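You operate a simulated robot arm through the tools that you are given. There is no shell and no other tool. Be economical: measure what you need, move in short steps, check, and stop when the job is done.

The job below is to be done with a simulated robot arm. You get a single attempt, and the scene is never put back.

TASK
Strap the lot amber carton to the order card's pull and push it to the stop gate.
Fine: stand it on the bed, lower the strap arm, pump the tension lever with fingers clear of the strap, press the seal button, raise the arm again. Set down upright: what you pick out.

The check looks at the end state, three seconds after you hand in, the way a careful person would. Anything else that was tipped, shoved, dropped, spilled or broken makes it a failure. A push-on lid holds only when it is set on centred and level and pressed home; a screw cap is set on level and turned clockwise until tight.

THE ROBOT
A 6-joint arm with a two-finger parallel gripper on a trunk, on a base that drives. Base frame: it is fixed to the floor where the robot stands at the start and does not move with it; the origin is under the middle of the robot, x ahead of it, y to its left, z up; the surface under the hand at the start is at about z = 0.78. Readings come in m, degrees, newtons and seconds.
With the tool pointing down near the work surface it reaches from about 0.18 to 0.76 m from the robot's upright axis, wherever it stands. Its first joint turns from -166.0 to 166.0 degrees. Places, roughly: band dial [0.7, 0.6, 1.1]; bed of the strap tensioner [0.3, -0.6, 0.8]; charge rocker [0.5, -0.3, 0.9]; film clip lever [0, -1.5, 0.6]; pallet brake lever [-0.1, -1.4, 0.6]; red plunger [0.4, -0.4, 1]; roll slider [0.5, -0.4, 1]; ship button [0.7, 0.5, 1.1]; stop gate [0.2, -1.1, 0.8]; strap arm [0.4, -0.6, 1.1]; wrap button [-0.1, -1.5, 0.8]; wrap dial [0, -1.5, 0.8]. Payload 3.91 kg.
The TCP is the grasp point between the finger pads, 0.03 m short of the fingertips. In the tool frame z runs along the fingers and y along their closing line. The gripper opens to 0.11 m. The fingers are 0.02 m wide and 0.01 m thick; the gripper's body (0.048 by 0.112 m) begins 0.055 m behind the TCP.
Orientation is that of the tool frame in the base frame, as a unit quaternion [x, y, z, w]. With the fingers straight down and closing along the base's y, the tool's x points along the base's -x, its y along +y and its z along -z.

THE INTERFACE
- The arm moves only by the tool servo_tool. Its argument "motion" is a list of rows, each a list of 7 numbers: the shift along the tool's x, y, z in m, then the turn, a rotation vector about the tool's x, y, z in degrees, then the gripper command, from -1 (fully open) to 1 (shut), values between in proportion. In form: [[x, y, z, wx, wy, wz, jaw], ...]. A call has 1 to 10 rows; each row shifts and turns the commanded pose from where the row before left it, along the tool's axes as they then stand. Each row takes 0.2 s and may step no farther than 0.05 m and 8.6 degrees from the row before; otherwise, or with a gripper value out of range, the whole call is refused. A pose out of reach is approached as far as the arm can. The call stops where the force on the tool passes 90 N (or 10 N more than at its start, if that is more) or the arm is blocked; 0.2 s more then pass. The fingers move at their own pace (about 0.045 m/s each) and stop on an object; they squeeze with about 32 N. The grip force told is the motor's: it shows also when the fingers shut on nothing. Time passes only in rows, and 0.2 s behind the last, so rows that do not move let the fingers close. The reply holds the time, the measured pose of the TCP, the force on the tool along the base axes, the opening and the grip force, in the units named above and with some noise, with the torque about the TCP (base axes, N m) and any sound that the robot's microphone picked up, and new pictures: "show" is both (left out), scene, wrist or none.
- Cameras (640 x 400 px; columns grow to the right, rows downward): "scene" is now at [0.0113, 0.1162, 1.5328]; the picture's right is [-0.44, -0.90, 0.00], its down [-0.62, 0.30, -0.72] and it looks along [0.65, -0.32, -0.69] (base axes); focal length 259 px, centre (320, 200). "wrist" rides on the gripper at [0.071, 0.022, -0.107] in the tool frame; the picture's right is [-0.29, 0.96, 0.00], its down [-0.76, -0.23, -0.61] and it looks along [-0.58, -0.18, 0.79] (tool axes); focal length 243 px, centre (320, 200). There is no depth. A picture from a camera that has moved, and an enlarged one, comes with that camera's place and axes in the base frame and with its lens.
- slide_trunk(by): slides the trunk up (or, below 0, down) by that many m; the arm and the scene camera ride with it, the base frame stays. It gives what a move gives, with no picture.
- drive_base(legs): drives the robot by 1 to 6 legs, each [ahead, left, turn to the left] in m, m and degrees, along the robot's own axes; the way and the turn of a leg run together, so that a leg with both is an arc; at most 1.5 m and 180 degrees a leg. The arm and the cameras ride along, it lands a little off, and it stops where it bumps. It gives what a move gives, and a new picture of the scene camera.
- turn_head(pan, tilt): turns the head with the scene camera to pan (to the left, within 86 degrees either way) and tilt (down, from -29 to 69), counted from straight ahead of the robot. It gives what a move gives, and a new picture of the scene camera.
- enlarge(camera, box): a new picture of the part [left, top, right, bottom] of that camera's present view, enlarged. The clock stands still meanwhile.
- sign_off(): hands the job in; it is judged then, once.

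Go step by step. Nothing tells you exact positions but the pictures and the camera data: compare them with the known pose of the tool, close in by small moves and look again before you grip or let go. The budget is 120 turns and 260 pictures, counting those below and the enlarged ones. Unless the task says otherwise, let go and move clear before handing in, and close with one line.

The tools are called as a command line: name --pt "numbers of a row" for each row, then --argument value for the rest, lists and objects as JSON in quotes. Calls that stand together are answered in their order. servo_tool: Moves the arm, as the interface text tells. Its arguments: {"type":"object","properties":{"motion":{"type":"array","items":{"type":"array","items":{"type":"number"}}},"show":{"type":"string","enum":["both","scene","wrist","none"]}},"required":["motion"]} The other tools are called the same way: slide_trunk (by) slides the trunk up or down; drive_base (legs) drives the base; turn_head (pan, tilt) turns the head that bears the scene camera; enlarge (camera, box) takes an enlarged picture of a part of a camera's view; sign_off () hands the job in.

At the start:

```text
time_s: 0.0
tcp_pos: [0.2633, -0.2973, 1.3043]
tcp_rot: [0.001, 1.0, -0.001, 0.0]
wrist_force: [0.0, -0.7, 0.8]
torque: [0.02, 0.02, -0.01]
grip_width: 0.11
finger_force: 0.1
trunk travel left (down, up): [-0.5, 0.09]
robot x, y, heading: [0.0017, -0.0, -0.3]
head pan, tilt: [-26.3, 43.6]
```

scene: 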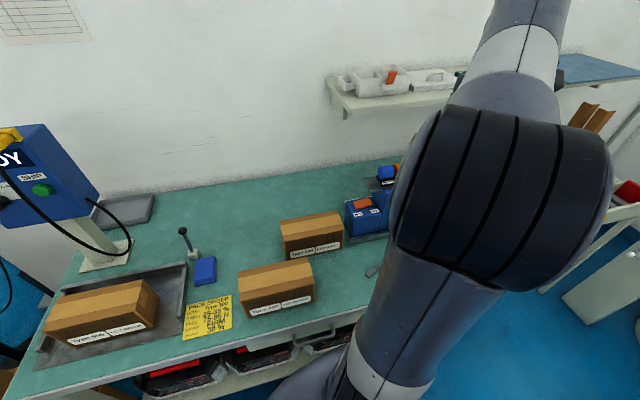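
wrist: 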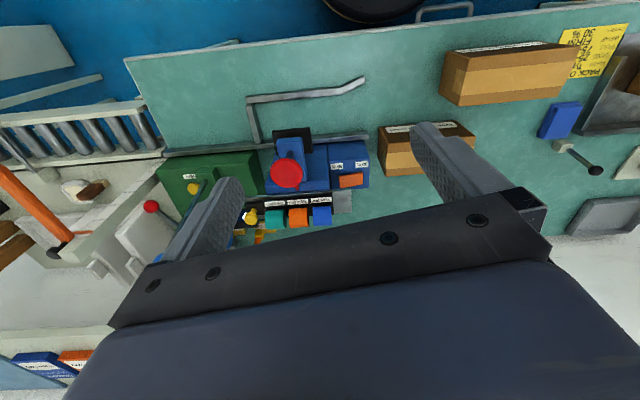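

I see a packing bench with an order card, three cartons with labels, and a strap machine to the right. I'll read the card and labels first.

enlarge --camera "scene" --box '[170, 280, 250, 350]'

enlarge --camera "scene" --box '[220, 200, 360, 330]'

enlarge --camera "scene" --box '[30, 260, 190, 360]'

enlarge --camera "wrist" --box '[140, 90, 380, 270]'

```text
5.71 times, centred on (210, 315) of scene
camera zoom: at [0.0113, 0.1162, 1.5328], right [-0.44, -0.9, 0.0], down [-0.62, 0.3, -0.72], along [0.65, -0.32, -0.69], focal length 1480 px, centre (949, -457)
```

zoom: 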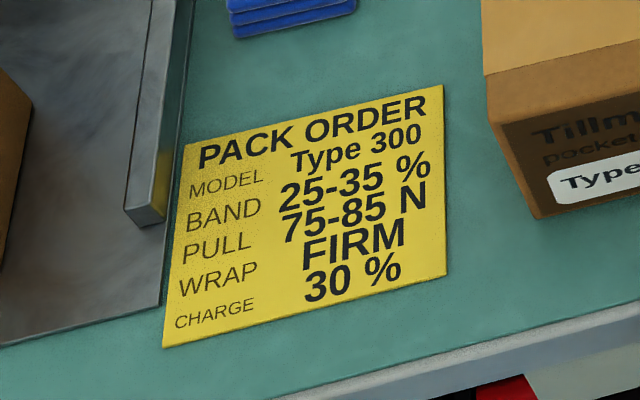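

```text
3.08 times, centred on (290, 265) of scene
camera zoom: at [0.0113, 0.1162, 1.5328], right [-0.44, -0.9, 0.0], down [-0.62, 0.3, -0.72], along [0.65, -0.32, -0.69], focal length 797 px, centre (412, 0)
```

zoom: 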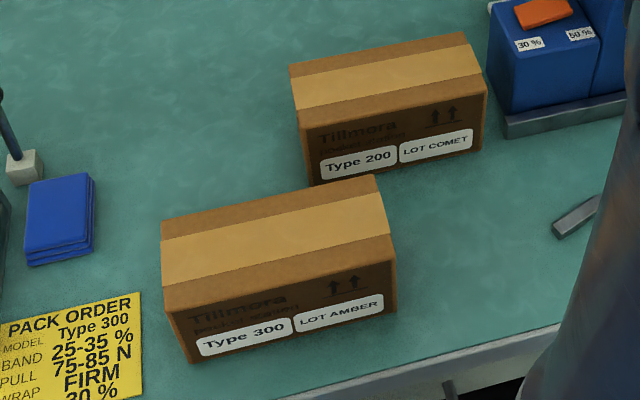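

```text
4.00 times, centred on (110, 310) of scene
camera zoom: at [0.0113, 0.1162, 1.5328], right [-0.44, -0.9, 0.0], down [-0.62, 0.3, -0.72], along [0.65, -0.32, -0.69], focal length 1036 px, centre (1160, -240)
```

zoom: 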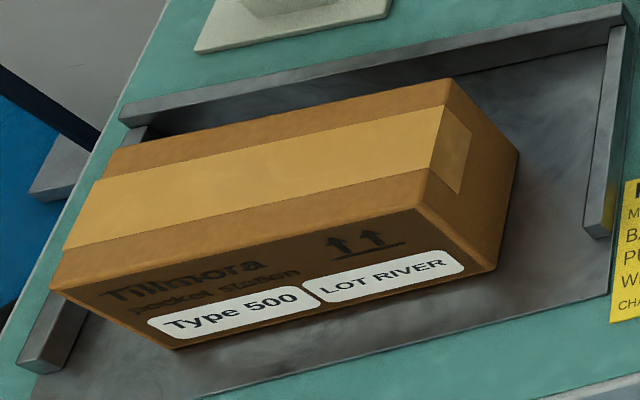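

```text
2.22 times, centred on (260, 180) of wrist
camera zoom: at [0.1915, -0.2768, 1.4122], right [0.29, 0.96, 0.0], down [0.76, -0.23, 0.61], along [0.58, -0.18, -0.79], focal length 539 px, centre (453, 244)
```

zoom: 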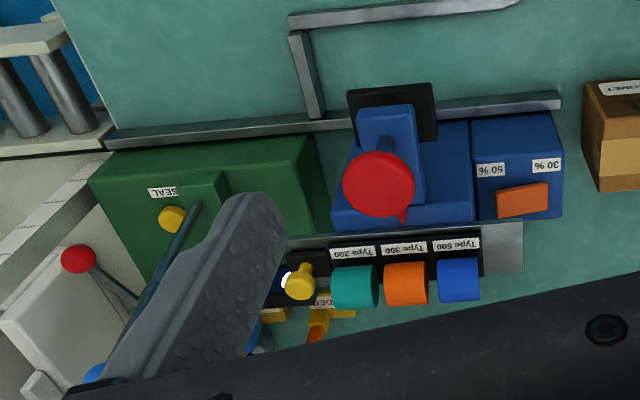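

The lot amber carton (Type 300) is the near one; the pull is 75–85 N. Next I look at the strap tensioner to the right.

turn_head --pan -62 --tilt 38

turn_head --pan -82 --tilt 45

```text
time_s: 1.0
tcp_pos: [0.2626, -0.2978, 1.3045]
tcp_rot: [0.001, 1.0, 0.0, 0.0]
wrist_force: [0.4, 0.3, 0.2]
torque: [-0.03, -0.01, 0.02]
grip_width: 0.1097
finger_force: 0.0
trunk travel left (down, up): [-0.5, 0.09]
robot x, y, heading: [-0.0012, 0.001, 0.0]
head pan, tilt: [-62.0, 38.0]
camera scene: at [-0.022, 0.0765, 1.541], right [-0.88, -0.47, 0.0], down [-0.29, 0.54, -0.79], along [0.37, -0.7, -0.62], focal length 259 px, centre (320, 200)
```

scene: 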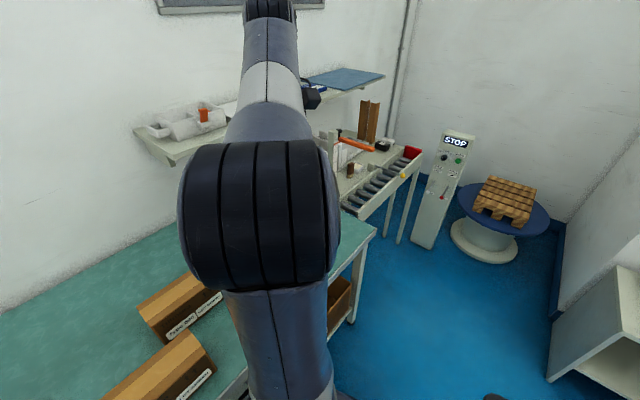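

```text
time_s: 1.9
tcp_pos: [0.2622, -0.2981, 1.3054]
tcp_rot: [0.002, 1.0, 0.0, -0.001]
wrist_force: [0.3, 0.6, 1.0]
torque: [0.0, 0.01, -0.02]
grip_width: 0.11
finger_force: 0.1
trunk travel left (down, up): [-0.5, 0.09]
robot x, y, heading: [0.0, -0.0019, -0.1]
head pan, tilt: [-82.0, 45.0]
camera scene: at [-0.0512, 0.0722, 1.5308], right [-0.99, -0.14, 0.0], down [-0.1, 0.7, -0.71], along [0.1, -0.7, -0.71], focal length 259 px, centre (320, 200)
```

scene: 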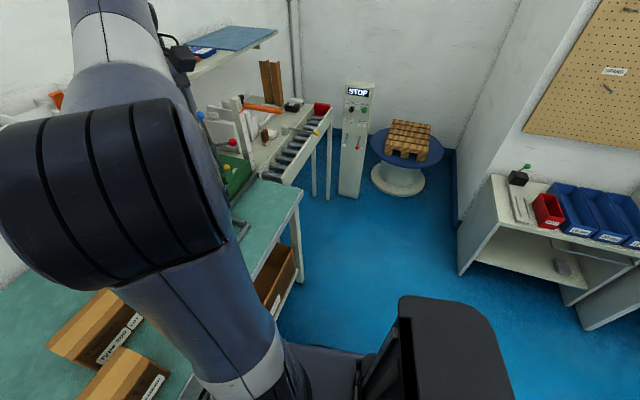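

The machine is partly hidden by the arm. I shift the hand to the right (−y) so the wrist camera sees the tensioner.

servo_tool --pt "0.03 -0.05 0 0 0 0 -1" --pt "0.03 -0.05 0 0 0 0 -1" --pt "0.03 -0.05 0 0 0 0 -1" --pt "0.0 -0.05 0 0 0 0 -1" --pt "0.0 -0.05 0 0 0 0 -1" --pt "0 0 0 0 0 0 -1"

```text
refused: row 1 steps farther than a row can; nothing moved
```

servo_tool --pt "0.02 -0.04 0 0 0 0 -1" --pt "0.02 -0.04 0 0 0 0 -1" --pt "0.02 -0.04 0 0 0 0 -1" --pt "0.02 -0.04 0 0 0 0 -1" --pt "0.0 -0.045 0 0 0 0 -1" --pt "0.0 -0.045 0 0 0 0 -1" --pt "0 0 0 0 0 0 -1"

```text
time_s: 3.5
tcp_pos: [0.1755, -0.5218, 1.2645]
tcp_rot: [0.001, 1.0, -0.002, 0.001]
wrist_force: [0.5, 1.4, 0.1]
torque: [0.03, 0.03, 0.01]
grip_width: 0.1101
finger_force: 0.1
out of reach, approached as far as the arm can: row 5, 6
trunk travel left (down, up): [-0.5, 0.09]
robot x, y, heading: [-0.0033, 0.0016, -0.1]
head pan, tilt: [-82.0, 45.0]
camera scene: at [-0.0513, 0.0718, 1.5308], right [-0.99, -0.14, 0.0], down [-0.1, 0.7, -0.71], along [0.1, -0.7, -0.71], focal length 259 px, centre (320, 200)
camera wrist: at [0.104, -0.5009, 1.3721], right [0.29, 0.96, 0.0], down [0.76, -0.23, 0.61], along [0.58, -0.18, -0.79], focal length 243 px, centre (320, 200)
```

scene: 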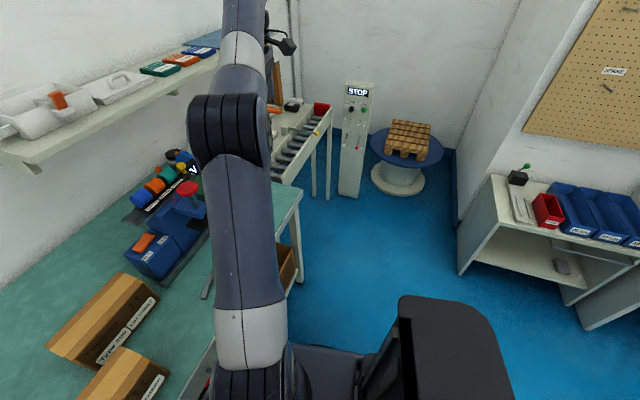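
wrist: 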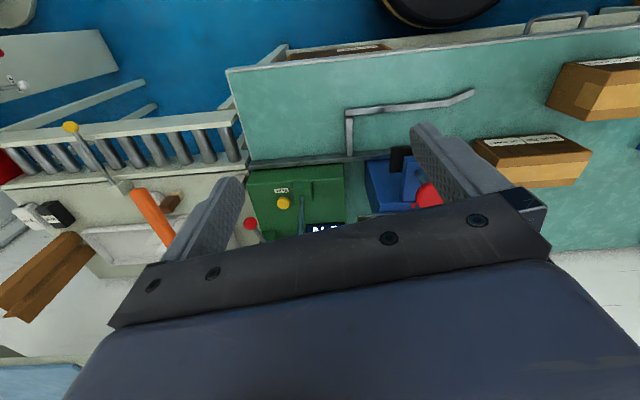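

enlarge --camera "wrist" --box '[230, 60, 430, 250]'

enlarge --camera "wrist" --box '[0, 90, 260, 260]'

enlarge --camera "scene" --box '[250, 60, 370, 200]'

enlarge --camera "scene" --box '[110, 130, 220, 300]'

```text
2.11 times, centred on (330, 155) of wrist
camera zoom: at [0.104, -0.5009, 1.3721], right [0.29, 0.96, 0.0], down [0.76, -0.23, 0.61], along [0.58, -0.18, -0.79], focal length 511 px, centre (299, 295)
```

zoom: 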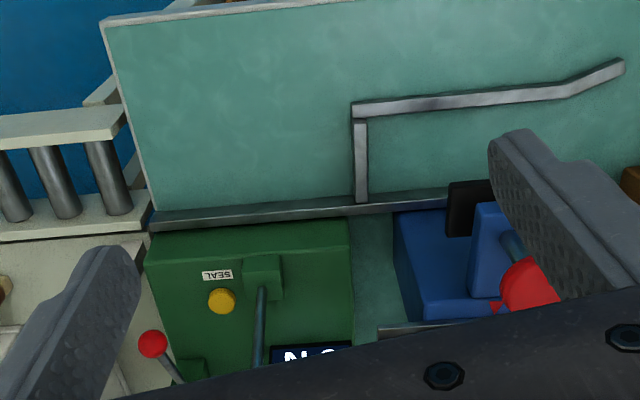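

```text
2.35 times, centred on (130, 175) of wrist
camera zoom: at [0.104, -0.5009, 1.3721], right [0.29, 0.96, 0.0], down [0.76, -0.23, 0.61], along [0.58, -0.18, -0.79], focal length 571 px, centre (767, 259)
```

zoom: 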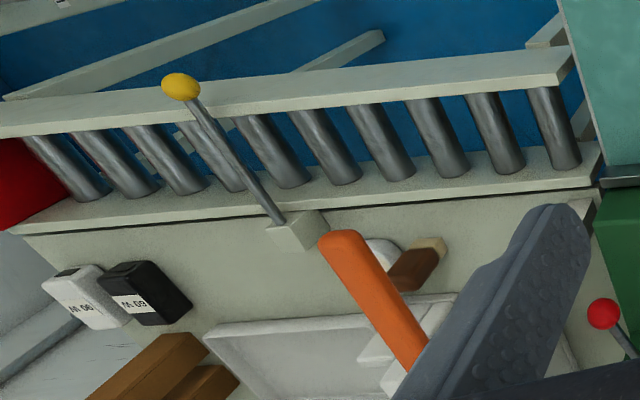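

```text
2.86 times, centred on (310, 130) of scene
camera zoom: at [-0.0513, 0.0718, 1.5308], right [-0.99, -0.14, 0.0], down [-0.1, 0.7, -0.71], along [0.1, -0.7, -0.71], focal length 740 px, centre (349, 400)
```

zoom: 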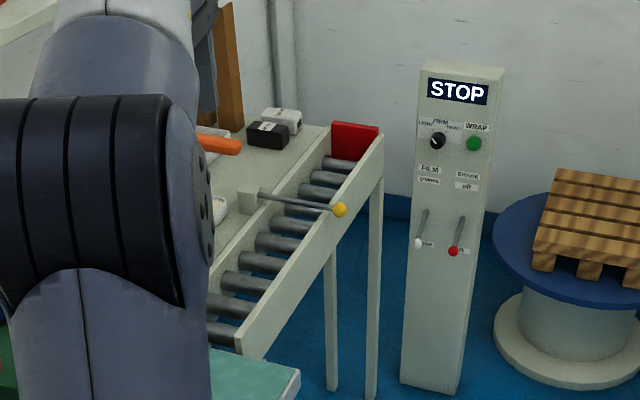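

```text
2.35 times, centred on (165, 215) of scene
camera zoom: at [-0.0513, 0.0718, 1.5308], right [-0.99, -0.14, 0.0], down [-0.1, 0.7, -0.71], along [0.1, -0.7, -0.71], focal length 610 px, centre (685, 165)
```

zoom: 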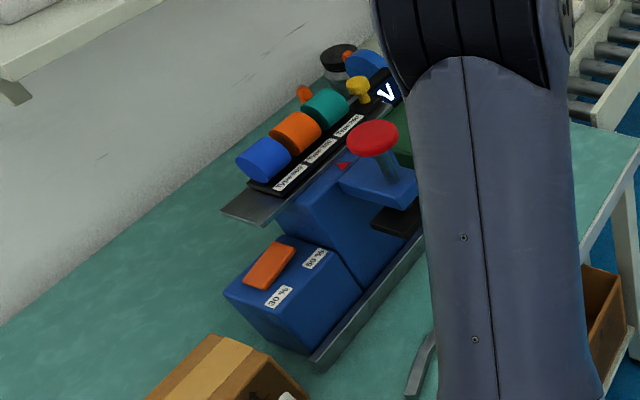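

The bench is turned about 10° from the base axes. The tensioner (green box, SEAL button, red-ball lever, N display) sits beside the bed, and the rollers lead to a rod gate with a yellow knob. I'll pull the arm back and drive along the bench for better reach and view.

servo_tool --pt "0 0.045 0 0 0 0 -1" --pt "0 0.045 0 0 0 0 -1" --pt "0 0.045 0 0 0 0 -1" --pt "0 0.045 0 0 0 0 -1" --pt "0 0.045 0 0 0 0 -1" --pt "0 0.045 0 0 0 0 -1" --pt "0 0 0 0 0 0 -1" --show "none"

drive_base --legs '[[-0.067, -0.395, 0], [0, 0, -9.7]]'

turn_head --pan -25 --tilt 50

```text
time_s: 5.0
tcp_pos: [0.1756, -0.2506, 1.2639]
tcp_rot: [0.001, 1.0, 0.0, 0.0]
wrist_force: [0.7, 0.3, 0.6]
torque: [-0.01, 0.0, -0.02]
grip_width: 0.1099
finger_force: 0.0
trunk travel left (down, up): [-0.5, 0.09]
robot x, y, heading: [0.0001, -0.0014, -0.1]
head pan, tilt: [-82.0, 45.0]
```

```text
time_s: 8.2
tcp_pos: [0.066, -0.671, 1.2649]
tcp_rot: [0.084, 0.996, 0.0, 0.0]
wrist_force: [-0.6, 0.5, 0.3]
torque: [0.01, -0.04, -0.02]
grip_width: 0.11
finger_force: 0.0
trunk travel left (down, up): [-0.5, 0.09]
robot x, y, heading: [-0.0655, -0.3934, -9.6]
head pan, tilt: [-82.0, 45.0]
camera scene: at [-0.1044, -0.3141, 1.5308], right [-1.0, 0.03, 0.0], down [0.02, 0.71, -0.71], along [-0.02, -0.71, -0.71], focal length 259 px, centre (320, 200)
```

scene: 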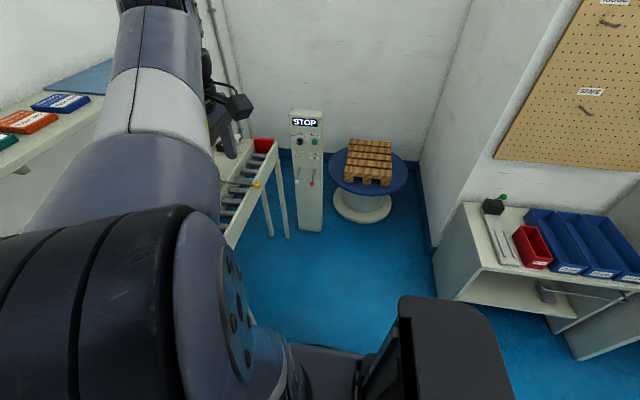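

```text
time_s: 9.5
tcp_pos: [0.0659, -0.6712, 1.266]
tcp_rot: [0.085, 0.996, 0.0, 0.001]
wrist_force: [0.5, 0.5, 0.1]
torque: [0.02, -0.01, 0.01]
grip_width: 0.1101
finger_force: 0.0
trunk travel left (down, up): [-0.5, 0.09]
robot x, y, heading: [-0.066, -0.3896, -9.6]
head pan, tilt: [-25.0, 50.0]
camera scene: at [-0.0388, -0.2765, 1.5238], right [-0.57, -0.82, 0.0], down [-0.63, 0.44, -0.64], along [0.53, -0.37, -0.77], focal length 259 px, centre (320, 200)
```

scene: 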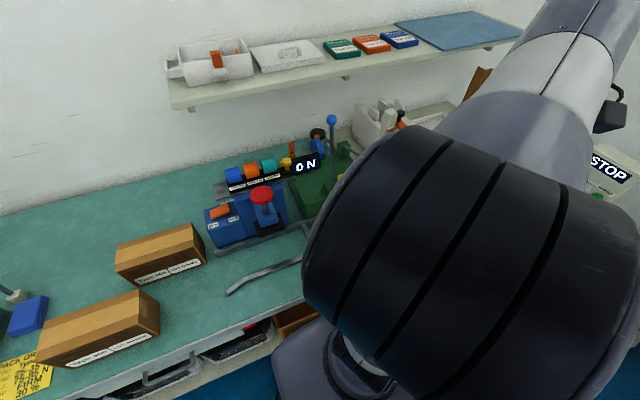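

The hand is now aligned with the bench. I move it left toward the amber carton, which also clears the view of the tensioner.

servo_tool --pt "-0.03 0.038 0 0 0 0 -1" --pt "-0.03 0.038 0 0 0 0 -1" --pt "-0.03 0.038 0 0 0 0 -1" --pt "-0.03 0.038 0 0 0 0 -1" --pt "0 0.049 0 0 0 0 -1" --pt "0 0.049 0 0 0 0 -1" --pt "0 0.049 0 0 0 0 -1" --pt "0 0.049 0 0 0 0 -1" --pt "0 0.049 0 0 0 0 -1" --pt "0 0.049 0 0 0 0 -1" --show "none"

servo_tool --pt "0 0.049 0.02 0 0 0 -1" --pt "0 0.049 0.02 0 0 0 -1" --pt "0 0.049 0.02 0 0 0 -1" --pt "0 0.049 0.02 0 0 0 -1" --pt "0 0 0.02 0 0 0 -1" --pt "0 0 0 0 0 0 -1"

```text
time_s: 11.7
tcp_pos: [0.2594, -0.2505, 1.264]
tcp_rot: [0.086, 0.996, 0.001, 0.0]
wrist_force: [-0.7, 0.2, 0.2]
torque: [0.03, 0.0, -0.02]
grip_width: 0.11
finger_force: 0.1
trunk travel left (down, up): [-0.5, 0.09]
robot x, y, heading: [-0.0617, -0.3922, -9.5]
head pan, tilt: [-25.0, 50.0]
```

```text
refused: row 1 steps farther than a row can; nothing moved
```

servo_tool --pt "0 0.049 0 0 0 0 -1" --pt "0 0.049 0 0 0 0 -1" --pt "0 0.049 0 0 0 0 -1" --pt "0 0 0.04 0 0 0 -1" --pt "0 0 0.04 0 0 0 -1" --pt "0 0 0.04 0 0 0 -1" --pt "0 0 0 0 0 0 -1"

turn_head --pan -50 --tilt 48

enlarge --camera "scene" --box '[130, 60, 370, 260]'

```text
time_s: 13.3
tcp_pos: [0.2851, -0.1066, 1.1454]
tcp_rot: [0.085, 0.996, 0.0, 0.0]
wrist_force: [0.1, 0.9, -0.6]
torque: [0.03, 0.02, -0.01]
grip_width: 0.1103
finger_force: 0.0
trunk travel left (down, up): [-0.5, 0.09]
robot x, y, heading: [-0.0631, -0.396, -9.6]
head pan, tilt: [-25.0, 50.0]
camera scene: at [-0.0386, -0.2763, 1.5238], right [-0.57, -0.82, 0.0], down [-0.63, 0.43, -0.64], along [0.53, -0.36, -0.77], focal length 259 px, centre (320, 200)
camera wrist: at [0.2176, -0.0739, 1.2529], right [0.45, 0.89, 0.0], down [0.71, -0.35, 0.61], along [0.54, -0.27, -0.79], focal length 243 px, centre (320, 200)
```

scene: 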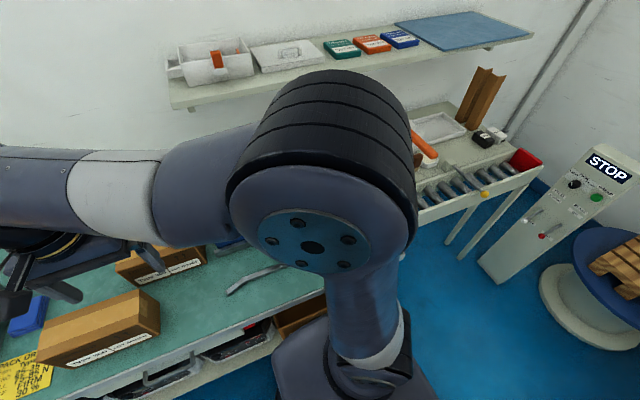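
wrist: 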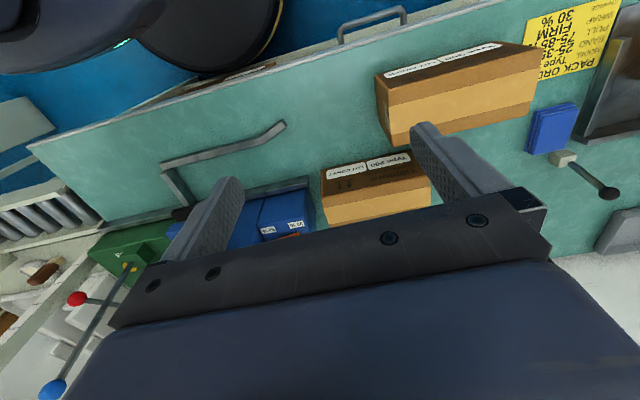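

```text
time_s: 14.2
tcp_pos: [0.2846, -0.1061, 1.1461]
tcp_rot: [0.084, 0.996, 0.0, -0.001]
wrist_force: [-0.8, -0.4, -0.4]
torque: [-0.02, -0.03, -0.01]
grip_width: 0.1101
finger_force: 0.0
trunk travel left (down, up): [-0.5, 0.09]
robot x, y, heading: [-0.0637, -0.3932, -9.5]
head pan, tilt: [-50.0, 48.0]
camera scene: at [-0.0622, -0.3006, 1.5265], right [-0.86, -0.51, 0.0], down [-0.38, 0.64, -0.67], along [0.34, -0.58, -0.74], focal length 259 px, centre (320, 200)
```

scene: 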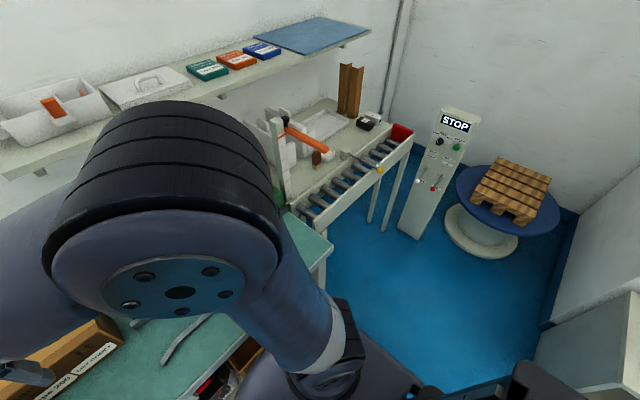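

```text
2.00 times, centred on (250, 160) of scene
camera zoom: at [-0.0622, -0.3006, 1.5265], right [-0.86, -0.51, 0.0], down [-0.38, 0.64, -0.67], along [0.34, -0.58, -0.74], focal length 518 px, centre (460, 280)
```

zoom: 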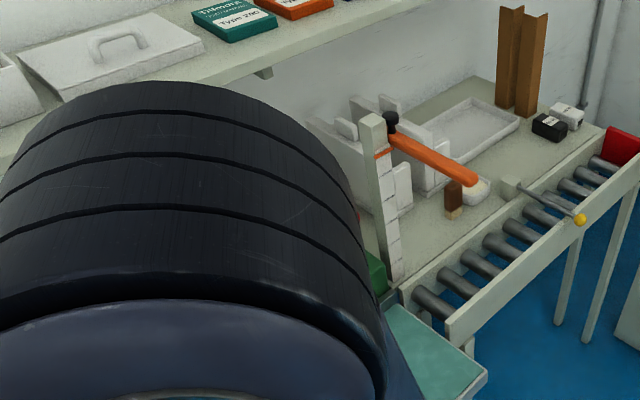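

enlarge --camera "wrist" --box '[360, 20, 560, 160]'

```text
2.86 times, centred on (460, 90) of wrist
camera zoom: at [0.2175, -0.0741, 1.2534], right [0.45, 0.89, 0.0], down [0.71, -0.35, 0.61], along [0.54, -0.27, -0.79], focal length 693 px, centre (-80, 514)
```

zoom: 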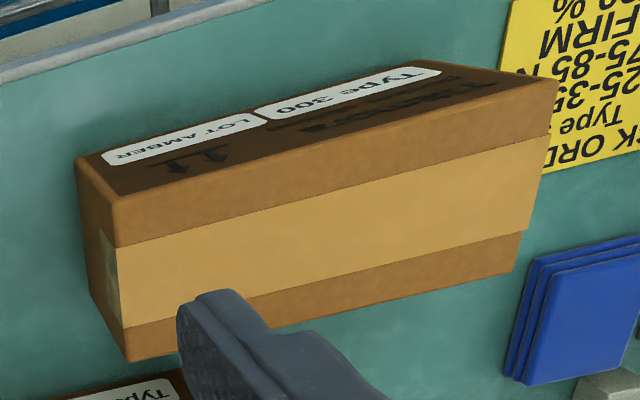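

The amber carton is about 0.20 × 0.077 × 0.108 m with its centre near [0.395, 0.062], lined up with the bench. I go above it and turn the tool 90° so the fingers close across its width.

servo_tool --pt "-0.02 0.045 0 0 0 0 -1" --pt "-0.02 0.045 0 0 0 0 -1" --pt "-0.02 0.045 0 0 0 0 -1" --pt "-0.02 0.045 0 0 0 0 -1" --pt "0 0 0 0 0 8.4 -1" --pt "0 0 0 0 0 8.4 -1" --pt "0 0 0 0 0 8.4 -1" --pt "0 0 0 0 0 8.4 -1" --pt "0 0 0 0 0 8.4 -1" --show "none"

servo_tool --pt "0 0 0 0 0 8.4 -1" --pt "0 0 0 0 0 8.4 -1" --pt "0 0 0 0 0 8.4 -1" --pt "0 0 0 0 0 8.4 -1" --pt "0 0 0 0 0 8.4 -1" --pt "0 0 0 0 0 6.0 -1" --pt "0 0 0.04 0 0 0 -1" --pt "0 0 0.04 0 0 0 -1" --pt "0 0 0 0 0 0 -1"

```text
time_s: 16.2
tcp_pos: [0.3934, 0.0569, 1.1449]
tcp_rot: [0.438, 0.899, 0.0, 0.0]
wrist_force: [0.1, 0.7, -0.1]
torque: [-0.01, 0.02, -0.02]
grip_width: 0.1101
finger_force: 0.1
trunk travel left (down, up): [-0.5, 0.09]
robot x, y, heading: [-0.0664, -0.3918, -9.7]
head pan, tilt: [-50.0, 48.0]
```

```text
time_s: 18.2
tcp_pos: [0.3927, 0.0585, 1.0646]
tcp_rot: [0.765, 0.644, -0.001, 0.0]
wrist_force: [0.1, 0.4, 0.0]
torque: [-0.01, -0.02, 0.01]
grip_width: 0.11
finger_force: 0.2
trunk travel left (down, up): [-0.5, 0.09]
robot x, y, heading: [-0.0621, -0.3959, -9.7]
head pan, tilt: [-50.0, 48.0]
camera scene: at [-0.0621, -0.3005, 1.5266], right [-0.86, -0.51, 0.0], down [-0.38, 0.64, -0.67], along [0.34, -0.58, -0.74], focal length 259 px, centre (320, 200)
camera wrist: at [0.4256, 0.1235, 1.1726], right [0.89, -0.45, 0.0], down [-0.36, -0.71, 0.61], along [-0.27, -0.54, -0.79], focal length 243 px, centre (320, 200)
```

scene: 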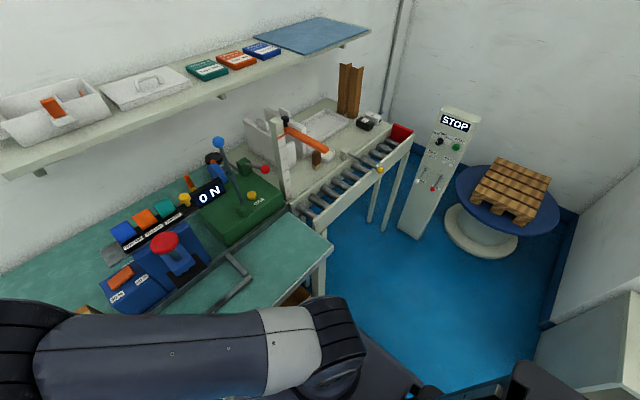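
wrist: 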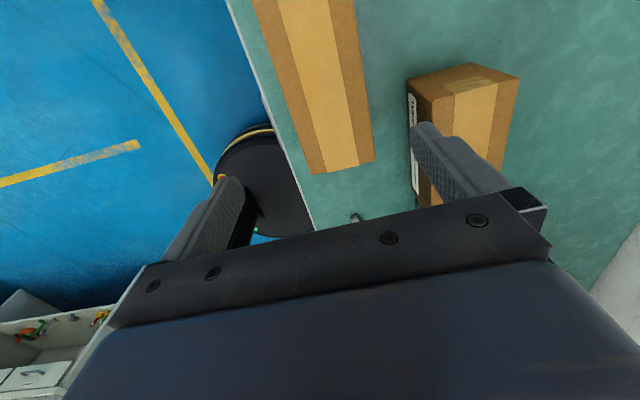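

The view is now clear. The tool is centred over the carton within a few mm. I look closely at the tensioner, and descend.

enlarge --camera "scene" --box '[170, 110, 340, 300]'

servo_tool --pt "0 0.003 0.04 0 0 0 -1" --pt "0 0 0.04 0 0 0 -1" --pt "0 0 0.04 0 0 0 -1" --pt "0 0 0.04 0 0 0 -1" --pt "0 0 0.03 0 0 0 -1" --pt "0 0 0.02 0 0 0 -1" --pt "0 0 0.008 0 0 0 -1" --pt "0 0 0 0 0 0 -1" --show "wrist"

```text
2.11 times, centred on (255, 205) of scene
camera zoom: at [-0.0621, -0.3005, 1.5266], right [-0.86, -0.51, 0.0], down [-0.38, 0.64, -0.67], along [0.34, -0.58, -0.74], focal length 545 px, centre (457, 190)
```

zoom: 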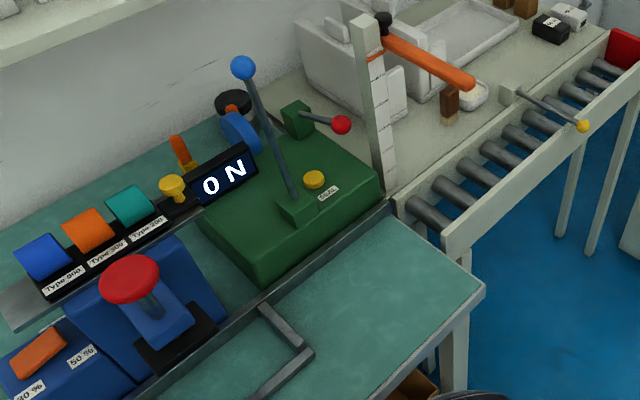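

```text
time_s: 20.0
tcp_pos: [0.3965, 0.0566, 0.8472]
tcp_rot: [0.764, 0.645, 0.0, 0.0]
wrist_force: [-0.4, 0.4, -0.1]
torque: [-0.01, -0.02, -0.04]
grip_width: 0.1103
finger_force: 0.0
trunk travel left (down, up): [-0.5, 0.09]
robot x, y, heading: [-0.0674, -0.3916, -10.0]
head pan, tilt: [-50.0, 48.0]
camera wrist: at [0.4297, 0.1225, 0.9548], right [0.89, -0.45, 0.0], down [-0.36, -0.71, 0.61], along [-0.27, -0.54, -0.79], focal length 243 px, centre (320, 200)
```

wrist: 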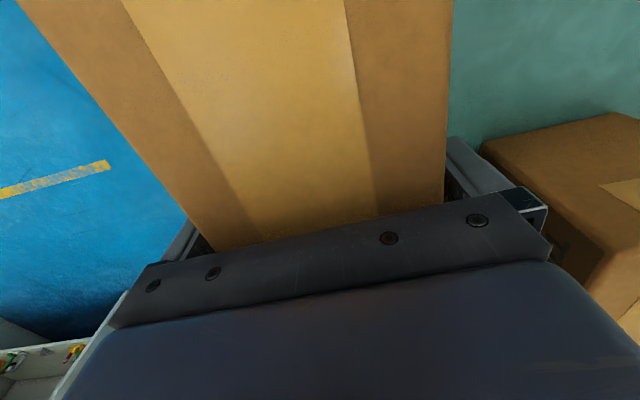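

The fingers straddle the carton; I close and lift a little.

servo_tool --pt "0 0 0 0 0 0 1" --pt "0 0 0 0 0 0 1" --pt "0 0 0 0 0 0 1" --pt "0 0 0 0 0 0 1" --pt "0 0 -0.02 0 0 0 1" --pt "0 0 -0.03 0 0 0 1" --pt "0 0 0 0 0 0 1" --show "wrist"

```text
time_s: 21.6
tcp_pos: [0.3965, 0.0569, 0.8982]
tcp_rot: [0.764, 0.645, 0.001, 0.0]
wrist_force: [3.2, 0.0, 1.8]
torque: [-0.13, 0.15, -0.07]
grip_width: 0.0896
finger_force: 32.0
trunk travel left (down, up): [-0.5, 0.09]
robot x, y, heading: [-0.0673, -0.3933, -9.4]
head pan, tilt: [-50.0, 48.0]
camera wrist: at [0.4294, 0.1226, 1.0051], right [0.89, -0.45, 0.0], down [-0.36, -0.71, 0.61], along [-0.27, -0.54, -0.79], focal length 243 px, centre (320, 200)
```

wrist: 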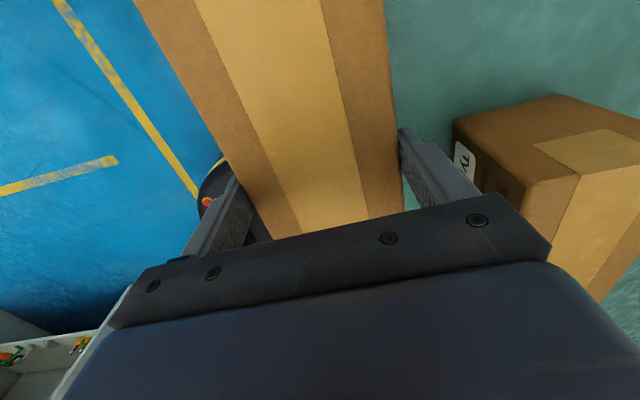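

I check whether the carton was lifted or has slipped.

turn_head --pan 30 --tilt 45

enlarge --camera "wrist" --box '[140, 60, 560, 300]'

```text
time_s: 23.1
tcp_pos: [0.3967, 0.0565, 0.8979]
tcp_rot: [0.764, 0.645, 0.001, 0.0]
wrist_force: [6.3, 2.9, 11.2]
torque: [-0.05, 0.18, -0.5]
grip_width: 0.0897
finger_force: 31.6
trunk travel left (down, up): [-0.5, 0.09]
robot x, y, heading: [-0.0675, -0.3929, -9.6]
head pan, tilt: [30.0, 45.0]
camera scene: at [-0.0258, -0.2047, 1.5308], right [0.35, -0.94, 0.0], down [-0.66, -0.25, -0.71], along [0.66, 0.25, -0.71], focal length 259 px, centre (320, 200)
```

scene: 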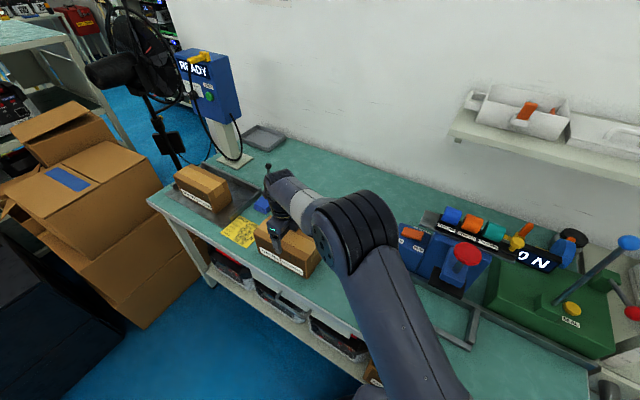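

```text
1.52 times, centred on (350, 180) of wrist
camera zoom: at [0.4294, 0.1225, 1.0051], right [0.89, -0.45, 0.0], down [-0.36, -0.71, 0.61], along [-0.27, -0.54, -0.8], focal length 370 px, centre (274, 230)
```

zoom: 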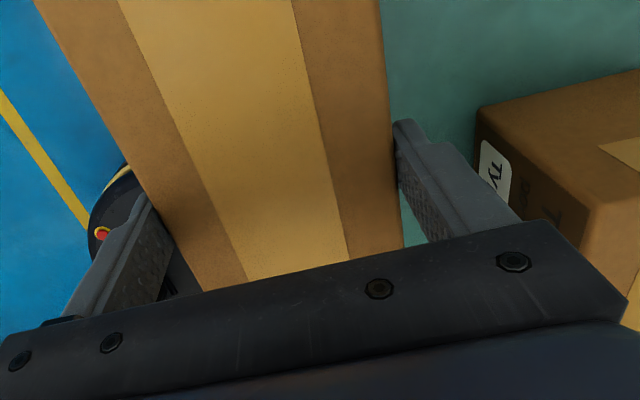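

enlarge --camera "scene" --box '[220, 160, 350, 300]'

```text
2.86 times, centred on (285, 230) of scene
camera zoom: at [-0.0258, -0.2047, 1.5308], right [0.35, -0.94, 0.0], down [-0.66, -0.25, -0.71], along [0.66, 0.25, -0.71], focal length 740 px, centre (420, 114)
```

zoom: 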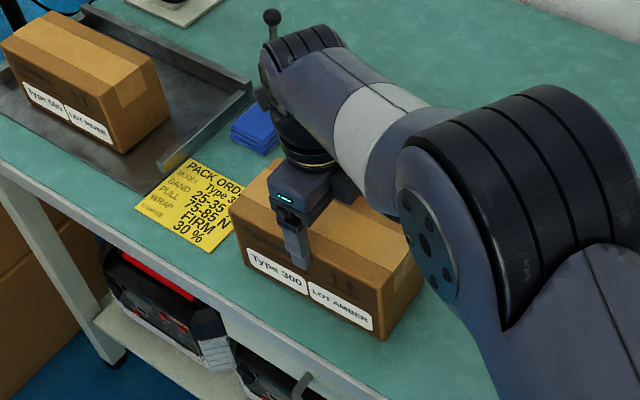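

enlarge --camera "scene" --box '[255, 205, 315, 285]'

```text
5.00 times, centred on (285, 245) of scene
camera zoom: at [-0.0258, -0.2047, 1.5308], right [0.35, -0.94, 0.0], down [-0.66, -0.25, -0.71], along [0.66, 0.25, -0.71], focal length 1295 px, centre (495, -25)
```

zoom: 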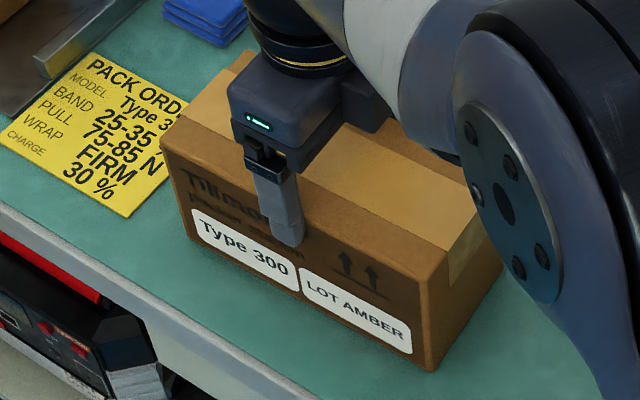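

The carton seems to have slipped and is still on the table. I lower again, regrip deeper, let the grip settle, then lift slowly.

servo_tool --pt "0 0 0 0 0 0 -1" --pt "0 0 0 0 0 0 -1" --pt "0 0 0.02 0 0 0 -1" --pt "0 0 0.02 0 0 0 -1" --pt "0 0 0.014 0 0 0 -1" --pt "0 0 0 0 0 0 -1" --show "wrist"

enlarge --camera "scene" --box '[255, 205, 315, 285]'

servo_tool --pt "0 0 0 0 0 0 1" --pt "0 0 0 0 0 0 1" --pt "0 0 0 0 0 0 1" --pt "0 0 0 0 0 0 1" --pt "0 0 0 0 0 0 1" --pt "0 0 0 0 0 0 1" --show "none"

servo_tool --pt "0 0 -0.01 0 0 0 1" --pt "0 0 -0.01 0 0 0 1" --pt "0 0 0 0 0 0 1" --show "wrist"

enlarge --camera "scene" --box '[255, 205, 315, 285]'

```text
time_s: 24.5
tcp_pos: [0.3961, 0.0569, 0.8429]
tcp_rot: [0.764, 0.645, -0.001, -0.001]
wrist_force: [1.1, -1.3, -0.3]
torque: [0.04, 0.01, -0.01]
grip_width: 0.11
finger_force: 0.1
trunk travel left (down, up): [-0.5, 0.09]
robot x, y, heading: [-0.0619, -0.3936, -9.5]
head pan, tilt: [30.0, 45.0]
camera wrist: at [0.429, 0.1221, 0.9506], right [0.89, -0.45, 0.0], down [-0.36, -0.71, 0.61], along [-0.27, -0.54, -0.79], focal length 243 px, centre (320, 200)
```

wrist: 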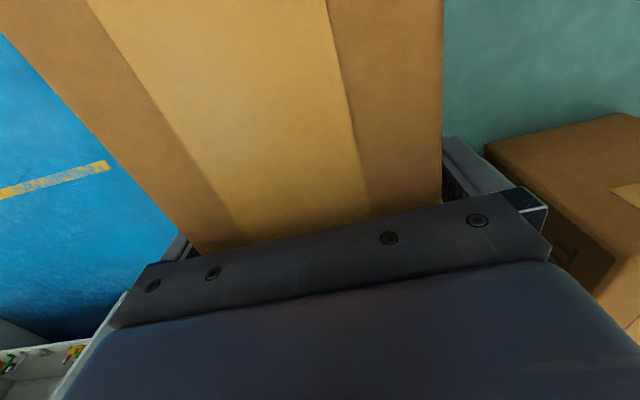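

```text
5.00 times, centred on (285, 245) of scene
camera zoom: at [-0.0258, -0.2042, 1.5307], right [0.35, -0.94, 0.0], down [-0.66, -0.25, -0.71], along [0.66, 0.25, -0.71], focal length 1295 px, centre (495, -25)
```

zoom: 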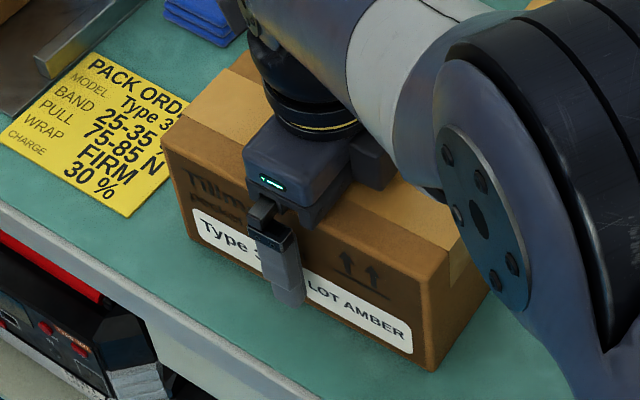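

```text
time_s: 25.9
tcp_pos: [0.3966, 0.0551, 0.843]
tcp_rot: [0.764, 0.645, 0.0, 0.0]
wrist_force: [4.9, -0.7, -0.2]
torque: [0.1, 0.04, -0.21]
grip_width: 0.0899
finger_force: 31.5
trunk travel left (down, up): [-0.5, 0.09]
robot x, y, heading: [-0.0623, -0.3945, -9.3]
head pan, tilt: [30.0, 45.0]
```

```text
time_s: 26.7
tcp_pos: [0.3953, 0.0577, 0.8635]
tcp_rot: [0.764, 0.645, 0.0, 0.001]
wrist_force: [-0.1, 0.1, -7.4]
torque: [-0.06, 0.01, 0.03]
grip_width: 0.0898
finger_force: 31.5
trunk travel left (down, up): [-0.5, 0.09]
robot x, y, heading: [-0.0666, -0.3932, -9.6]
head pan, tilt: [30.0, 45.0]
camera wrist: at [0.4293, 0.1227, 0.9702], right [0.89, -0.45, 0.0], down [-0.35, -0.71, 0.61], along [-0.27, -0.54, -0.79], focal length 243 px, centre (320, 200)
```

wrist: 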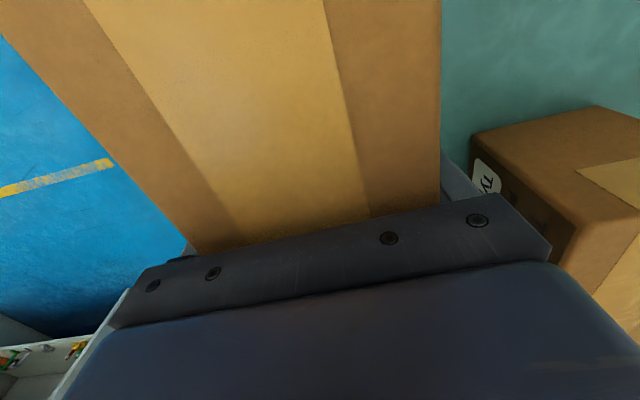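

```text
5.00 times, centred on (285, 245) of scene
camera zoom: at [-0.0255, -0.2038, 1.5306], right [0.35, -0.94, 0.0], down [-0.66, -0.25, -0.71], along [0.66, 0.25, -0.71], focal length 1295 px, centre (495, -25)
```

zoom: 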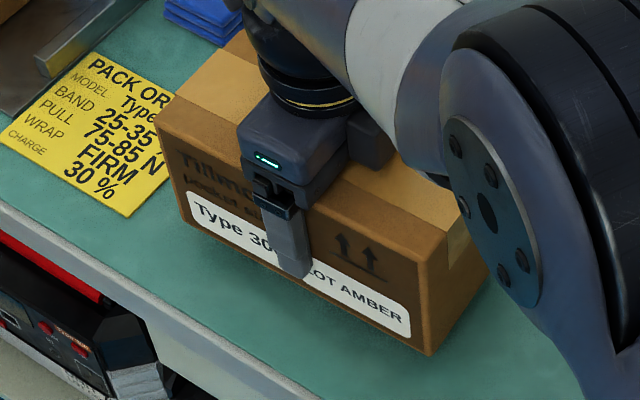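

It is held now (about 7.4 N of load). I lift gently, swing it toward the bench edge to stay clear of the plunger, and carry it downstream.

servo_tool --pt "0 0 -0.008 0 0 0 1" --pt "0 0 -0.015 0 0 0 1" --pt "0 0 -0.018 0 0 0 1" --pt "0 -0.01 -0.015 0 0 0 1" --pt "0 -0.02 -0.005 0 0 0 1" --pt "0 -0.025 0 0 0 0 1" --pt "0 -0.025 0 0 0 0 1" --pt "0 -0.015 0 0 0 0 1" --pt "0 -0.005 0 0 0 0 1" --pt "0 0 0 0 0 0 1" --show "wrist"

```text
time_s: 28.9
tcp_pos: [0.2978, 0.0753, 0.9244]
tcp_rot: [0.765, 0.644, 0.0, 0.001]
wrist_force: [-1.5, -0.4, -7.4]
torque: [-0.03, 0.01, 0.02]
grip_width: 0.0899
finger_force: 32.4
trunk travel left (down, up): [-0.5, 0.09]
robot x, y, heading: [-0.0626, -0.3959, -9.6]
head pan, tilt: [30.0, 45.0]
camera wrist: at [0.3307, 0.14, 1.0316], right [0.89, -0.45, 0.0], down [-0.36, -0.71, 0.61], along [-0.27, -0.54, -0.79], focal length 243 px, centre (320, 200)
```

wrist: 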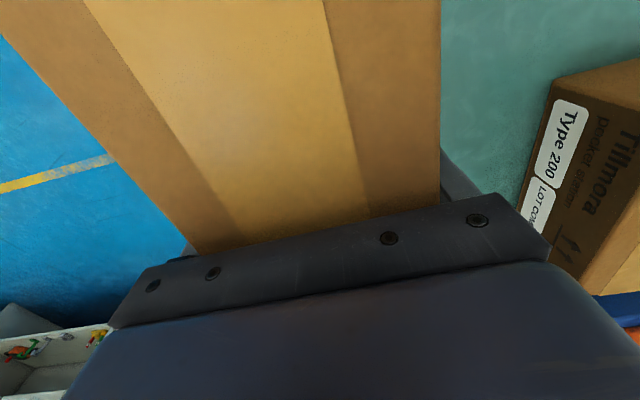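

servo_tool --pt "-0.015 0 0 0 0 0 1" --pt "-0.03 0 0 0 0 0 1" --pt "-0.04 0 0 0 0 0 1" --pt "-0.04 0 0 0 0 0 1" --pt "-0.04 0 0 0 0 0 1" --pt "-0.04 0 0 0 0 0 1" --pt "-0.04 0 0 0 0 0 1" --pt "-0.04 0 0 0 0 0 1" --pt "-0.04 0 0 0 0 0 1" --pt "-0.025 0 0 0 0 0 1" --show "none"

servo_tool --pt "-0.03 0 0 0 0 0 1" --pt "-0.04 0 0 0 0 0 1" --pt "-0.04 0 0 0 0 0 1" --pt "-0.04 0 0 0 0 0 1" --pt "-0.04 0 0 0 0 0 1" --pt "-0.04 0 0 0 0 0 1" --pt "-0.04 0 0 0 0 0 1" --pt "-0.04 0 0 0 0 0 1" --pt "-0.025 0 0 0 0 0 1" --pt "-0.015 0 0 0 0 0 1" --show "wrist"

turn_head --pan -35 --tilt 52

```text
time_s: 31.1
tcp_pos: [0.2387, -0.2722, 0.9258]
tcp_rot: [0.764, 0.645, 0.0, -0.001]
wrist_force: [0.3, 0.2, -7.9]
torque: [-0.05, 0.0, 0.0]
grip_width: 0.09
finger_force: 31.5
trunk travel left (down, up): [-0.5, 0.09]
robot x, y, heading: [-0.0654, -0.3921, -9.3]
head pan, tilt: [30.0, 45.0]
```

```text
time_s: 33.3
tcp_pos: [0.1799, -0.6165, 0.9247]
tcp_rot: [0.764, 0.645, 0.0, 0.001]
wrist_force: [-0.2, 0.2, -8.0]
torque: [-0.06, 0.0, 0.0]
grip_width: 0.0903
finger_force: 32.0
trunk travel left (down, up): [-0.5, 0.09]
robot x, y, heading: [-0.0677, -0.3939, -9.9]
head pan, tilt: [30.0, 45.0]
camera wrist: at [0.2128, -0.551, 1.0318], right [0.89, -0.45, 0.0], down [-0.36, -0.71, 0.61], along [-0.27, -0.54, -0.79], focal length 243 px, centre (320, 200)
```

wrist: 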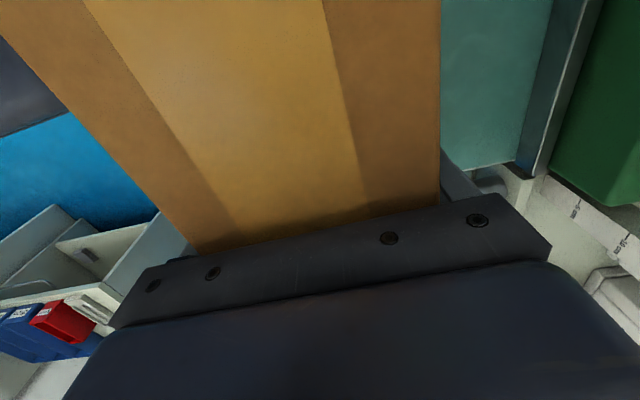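

```text
time_s: 34.7
tcp_pos: [0.1794, -0.6164, 0.9251]
tcp_rot: [0.764, 0.645, 0.0, 0.0]
wrist_force: [0.3, 0.5, -7.8]
torque: [-0.05, -0.01, -0.02]
grip_width: 0.0901
finger_force: 31.8
trunk travel left (down, up): [-0.5, 0.09]
robot x, y, heading: [-0.0662, -0.3928, -9.6]
head pan, tilt: [-35.0, 52.0]
camera scene: at [-0.0483, -0.2857, 1.5212], right [-0.7, -0.71, 0.0], down [-0.56, 0.55, -0.62], along [0.44, -0.43, -0.79], focal length 259 px, centre (320, 200)
```

scene: 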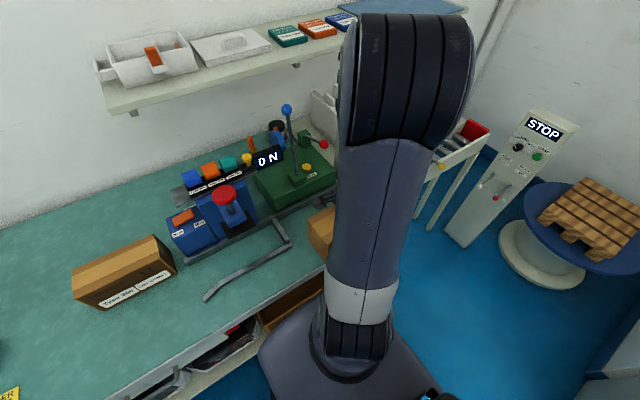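

The carton is in front of the bed. I move it across to about d = 0.415 (a small gap to the back rail) and lower it.

servo_tool --pt "0 0.015 0 0 0 0 1" --pt "0 0.03 0 0 0 0 1" --pt "0 0.035 0 0 0 0 1" --pt "0 0.03 0 0 0 0 1" --pt "0 0.0235 0 0 0 0 1" --pt "0 0 0.02 0 0 0 1" --pt "0 0 0.025 0 0 0 1" --pt "0 0 0.02 0 0 0 1" --pt "0 0 0.008 0 0 0 1" --pt "0 0 0 0 0 0 1"

```text
time_s: 36.9
tcp_pos: [0.3124, -0.6392, 0.8499]
tcp_rot: [0.764, 0.645, 0.0, 0.001]
wrist_force: [0.0, 0.1, -8.8]
torque: [-0.05, -0.01, -0.05]
grip_width: 0.09
finger_force: 32.0
trunk travel left (down, up): [-0.5, 0.09]
robot x, y, heading: [-0.0667, -0.3944, -9.6]
head pan, tilt: [-35.0, 52.0]
camera scene: at [-0.0482, -0.2858, 1.5212], right [-0.7, -0.71, 0.0], down [-0.56, 0.55, -0.62], along [0.44, -0.43, -0.79], focal length 259 px, centre (320, 200)
camera wrist: at [0.3447, -0.574, 0.9583], right [0.89, -0.45, 0.0], down [-0.36, -0.71, 0.61], along [-0.27, -0.54, -0.79], focal length 243 px, centre (320, 200)
```

scene: 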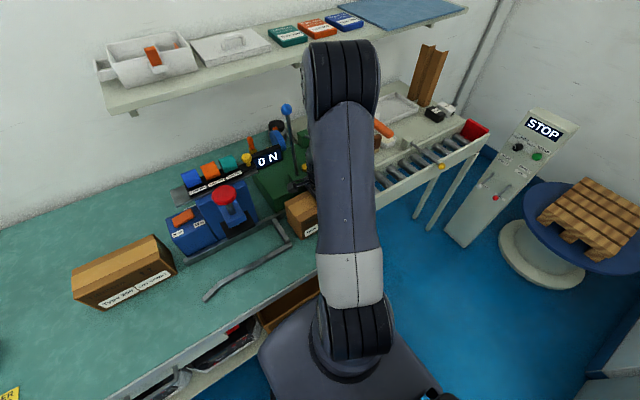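
wrist: 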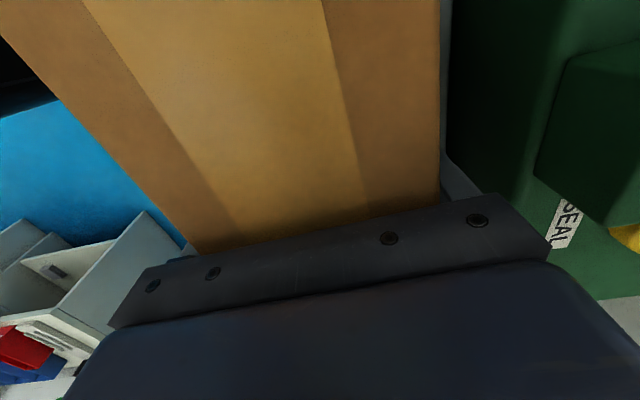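

servo_tool --pt "0 0 0.004 0 0 0 1" --pt "0 0 0.003 0 0 0 1" --pt "0 0 0 0 0 0 1" --show "none"

```text
time_s: 37.7
tcp_pos: [0.3113, -0.6378, 0.8445]
tcp_rot: [0.765, 0.644, 0.0, 0.0]
wrist_force: [-1.1, 0.2, -8.2]
torque: [-0.05, 0.01, -0.01]
grip_width: 0.0901
finger_force: 31.9
trunk travel left (down, up): [-0.5, 0.09]
robot x, y, heading: [-0.0674, -0.3934, -9.4]
head pan, tilt: [-35.0, 52.0]
```

Still fully carrying the weight; I inch down until the bench takes the load.

servo_tool --pt "0 0 0.002 0 0 0 1" --pt "0 0 0.001 0 0 0 1" --pt "0 0 0 0 0 0 1" --show "none"

servo_tool --pt "0 0 0.002 0 0 0 1" --pt "0 0 0 0 0 0 1" --show "none"

```text
time_s: 38.5
tcp_pos: [0.312, -0.6401, 0.8438]
tcp_rot: [0.765, 0.644, 0.0, 0.002]
wrist_force: [-0.9, 0.7, 25.8]
torque: [0.74, 1.45, -0.52]
grip_width: 0.0898
finger_force: 32.1
trunk travel left (down, up): [-0.5, 0.09]
robot x, y, heading: [-0.0698, -0.3909, -9.6]
head pan, tilt: [-35.0, 52.0]
```

```text
time_s: 39.1
tcp_pos: [0.312, -0.6389, 0.8403]
tcp_rot: [0.764, 0.645, 0.001, 0.002]
wrist_force: [2.3, -1.6, 31.9]
torque: [0.3, 1.6, -0.42]
grip_width: 0.0897
finger_force: 31.6
trunk travel left (down, up): [-0.5, 0.09]
robot x, y, heading: [-0.065, -0.3919, -9.3]
head pan, tilt: [-35.0, 52.0]
```

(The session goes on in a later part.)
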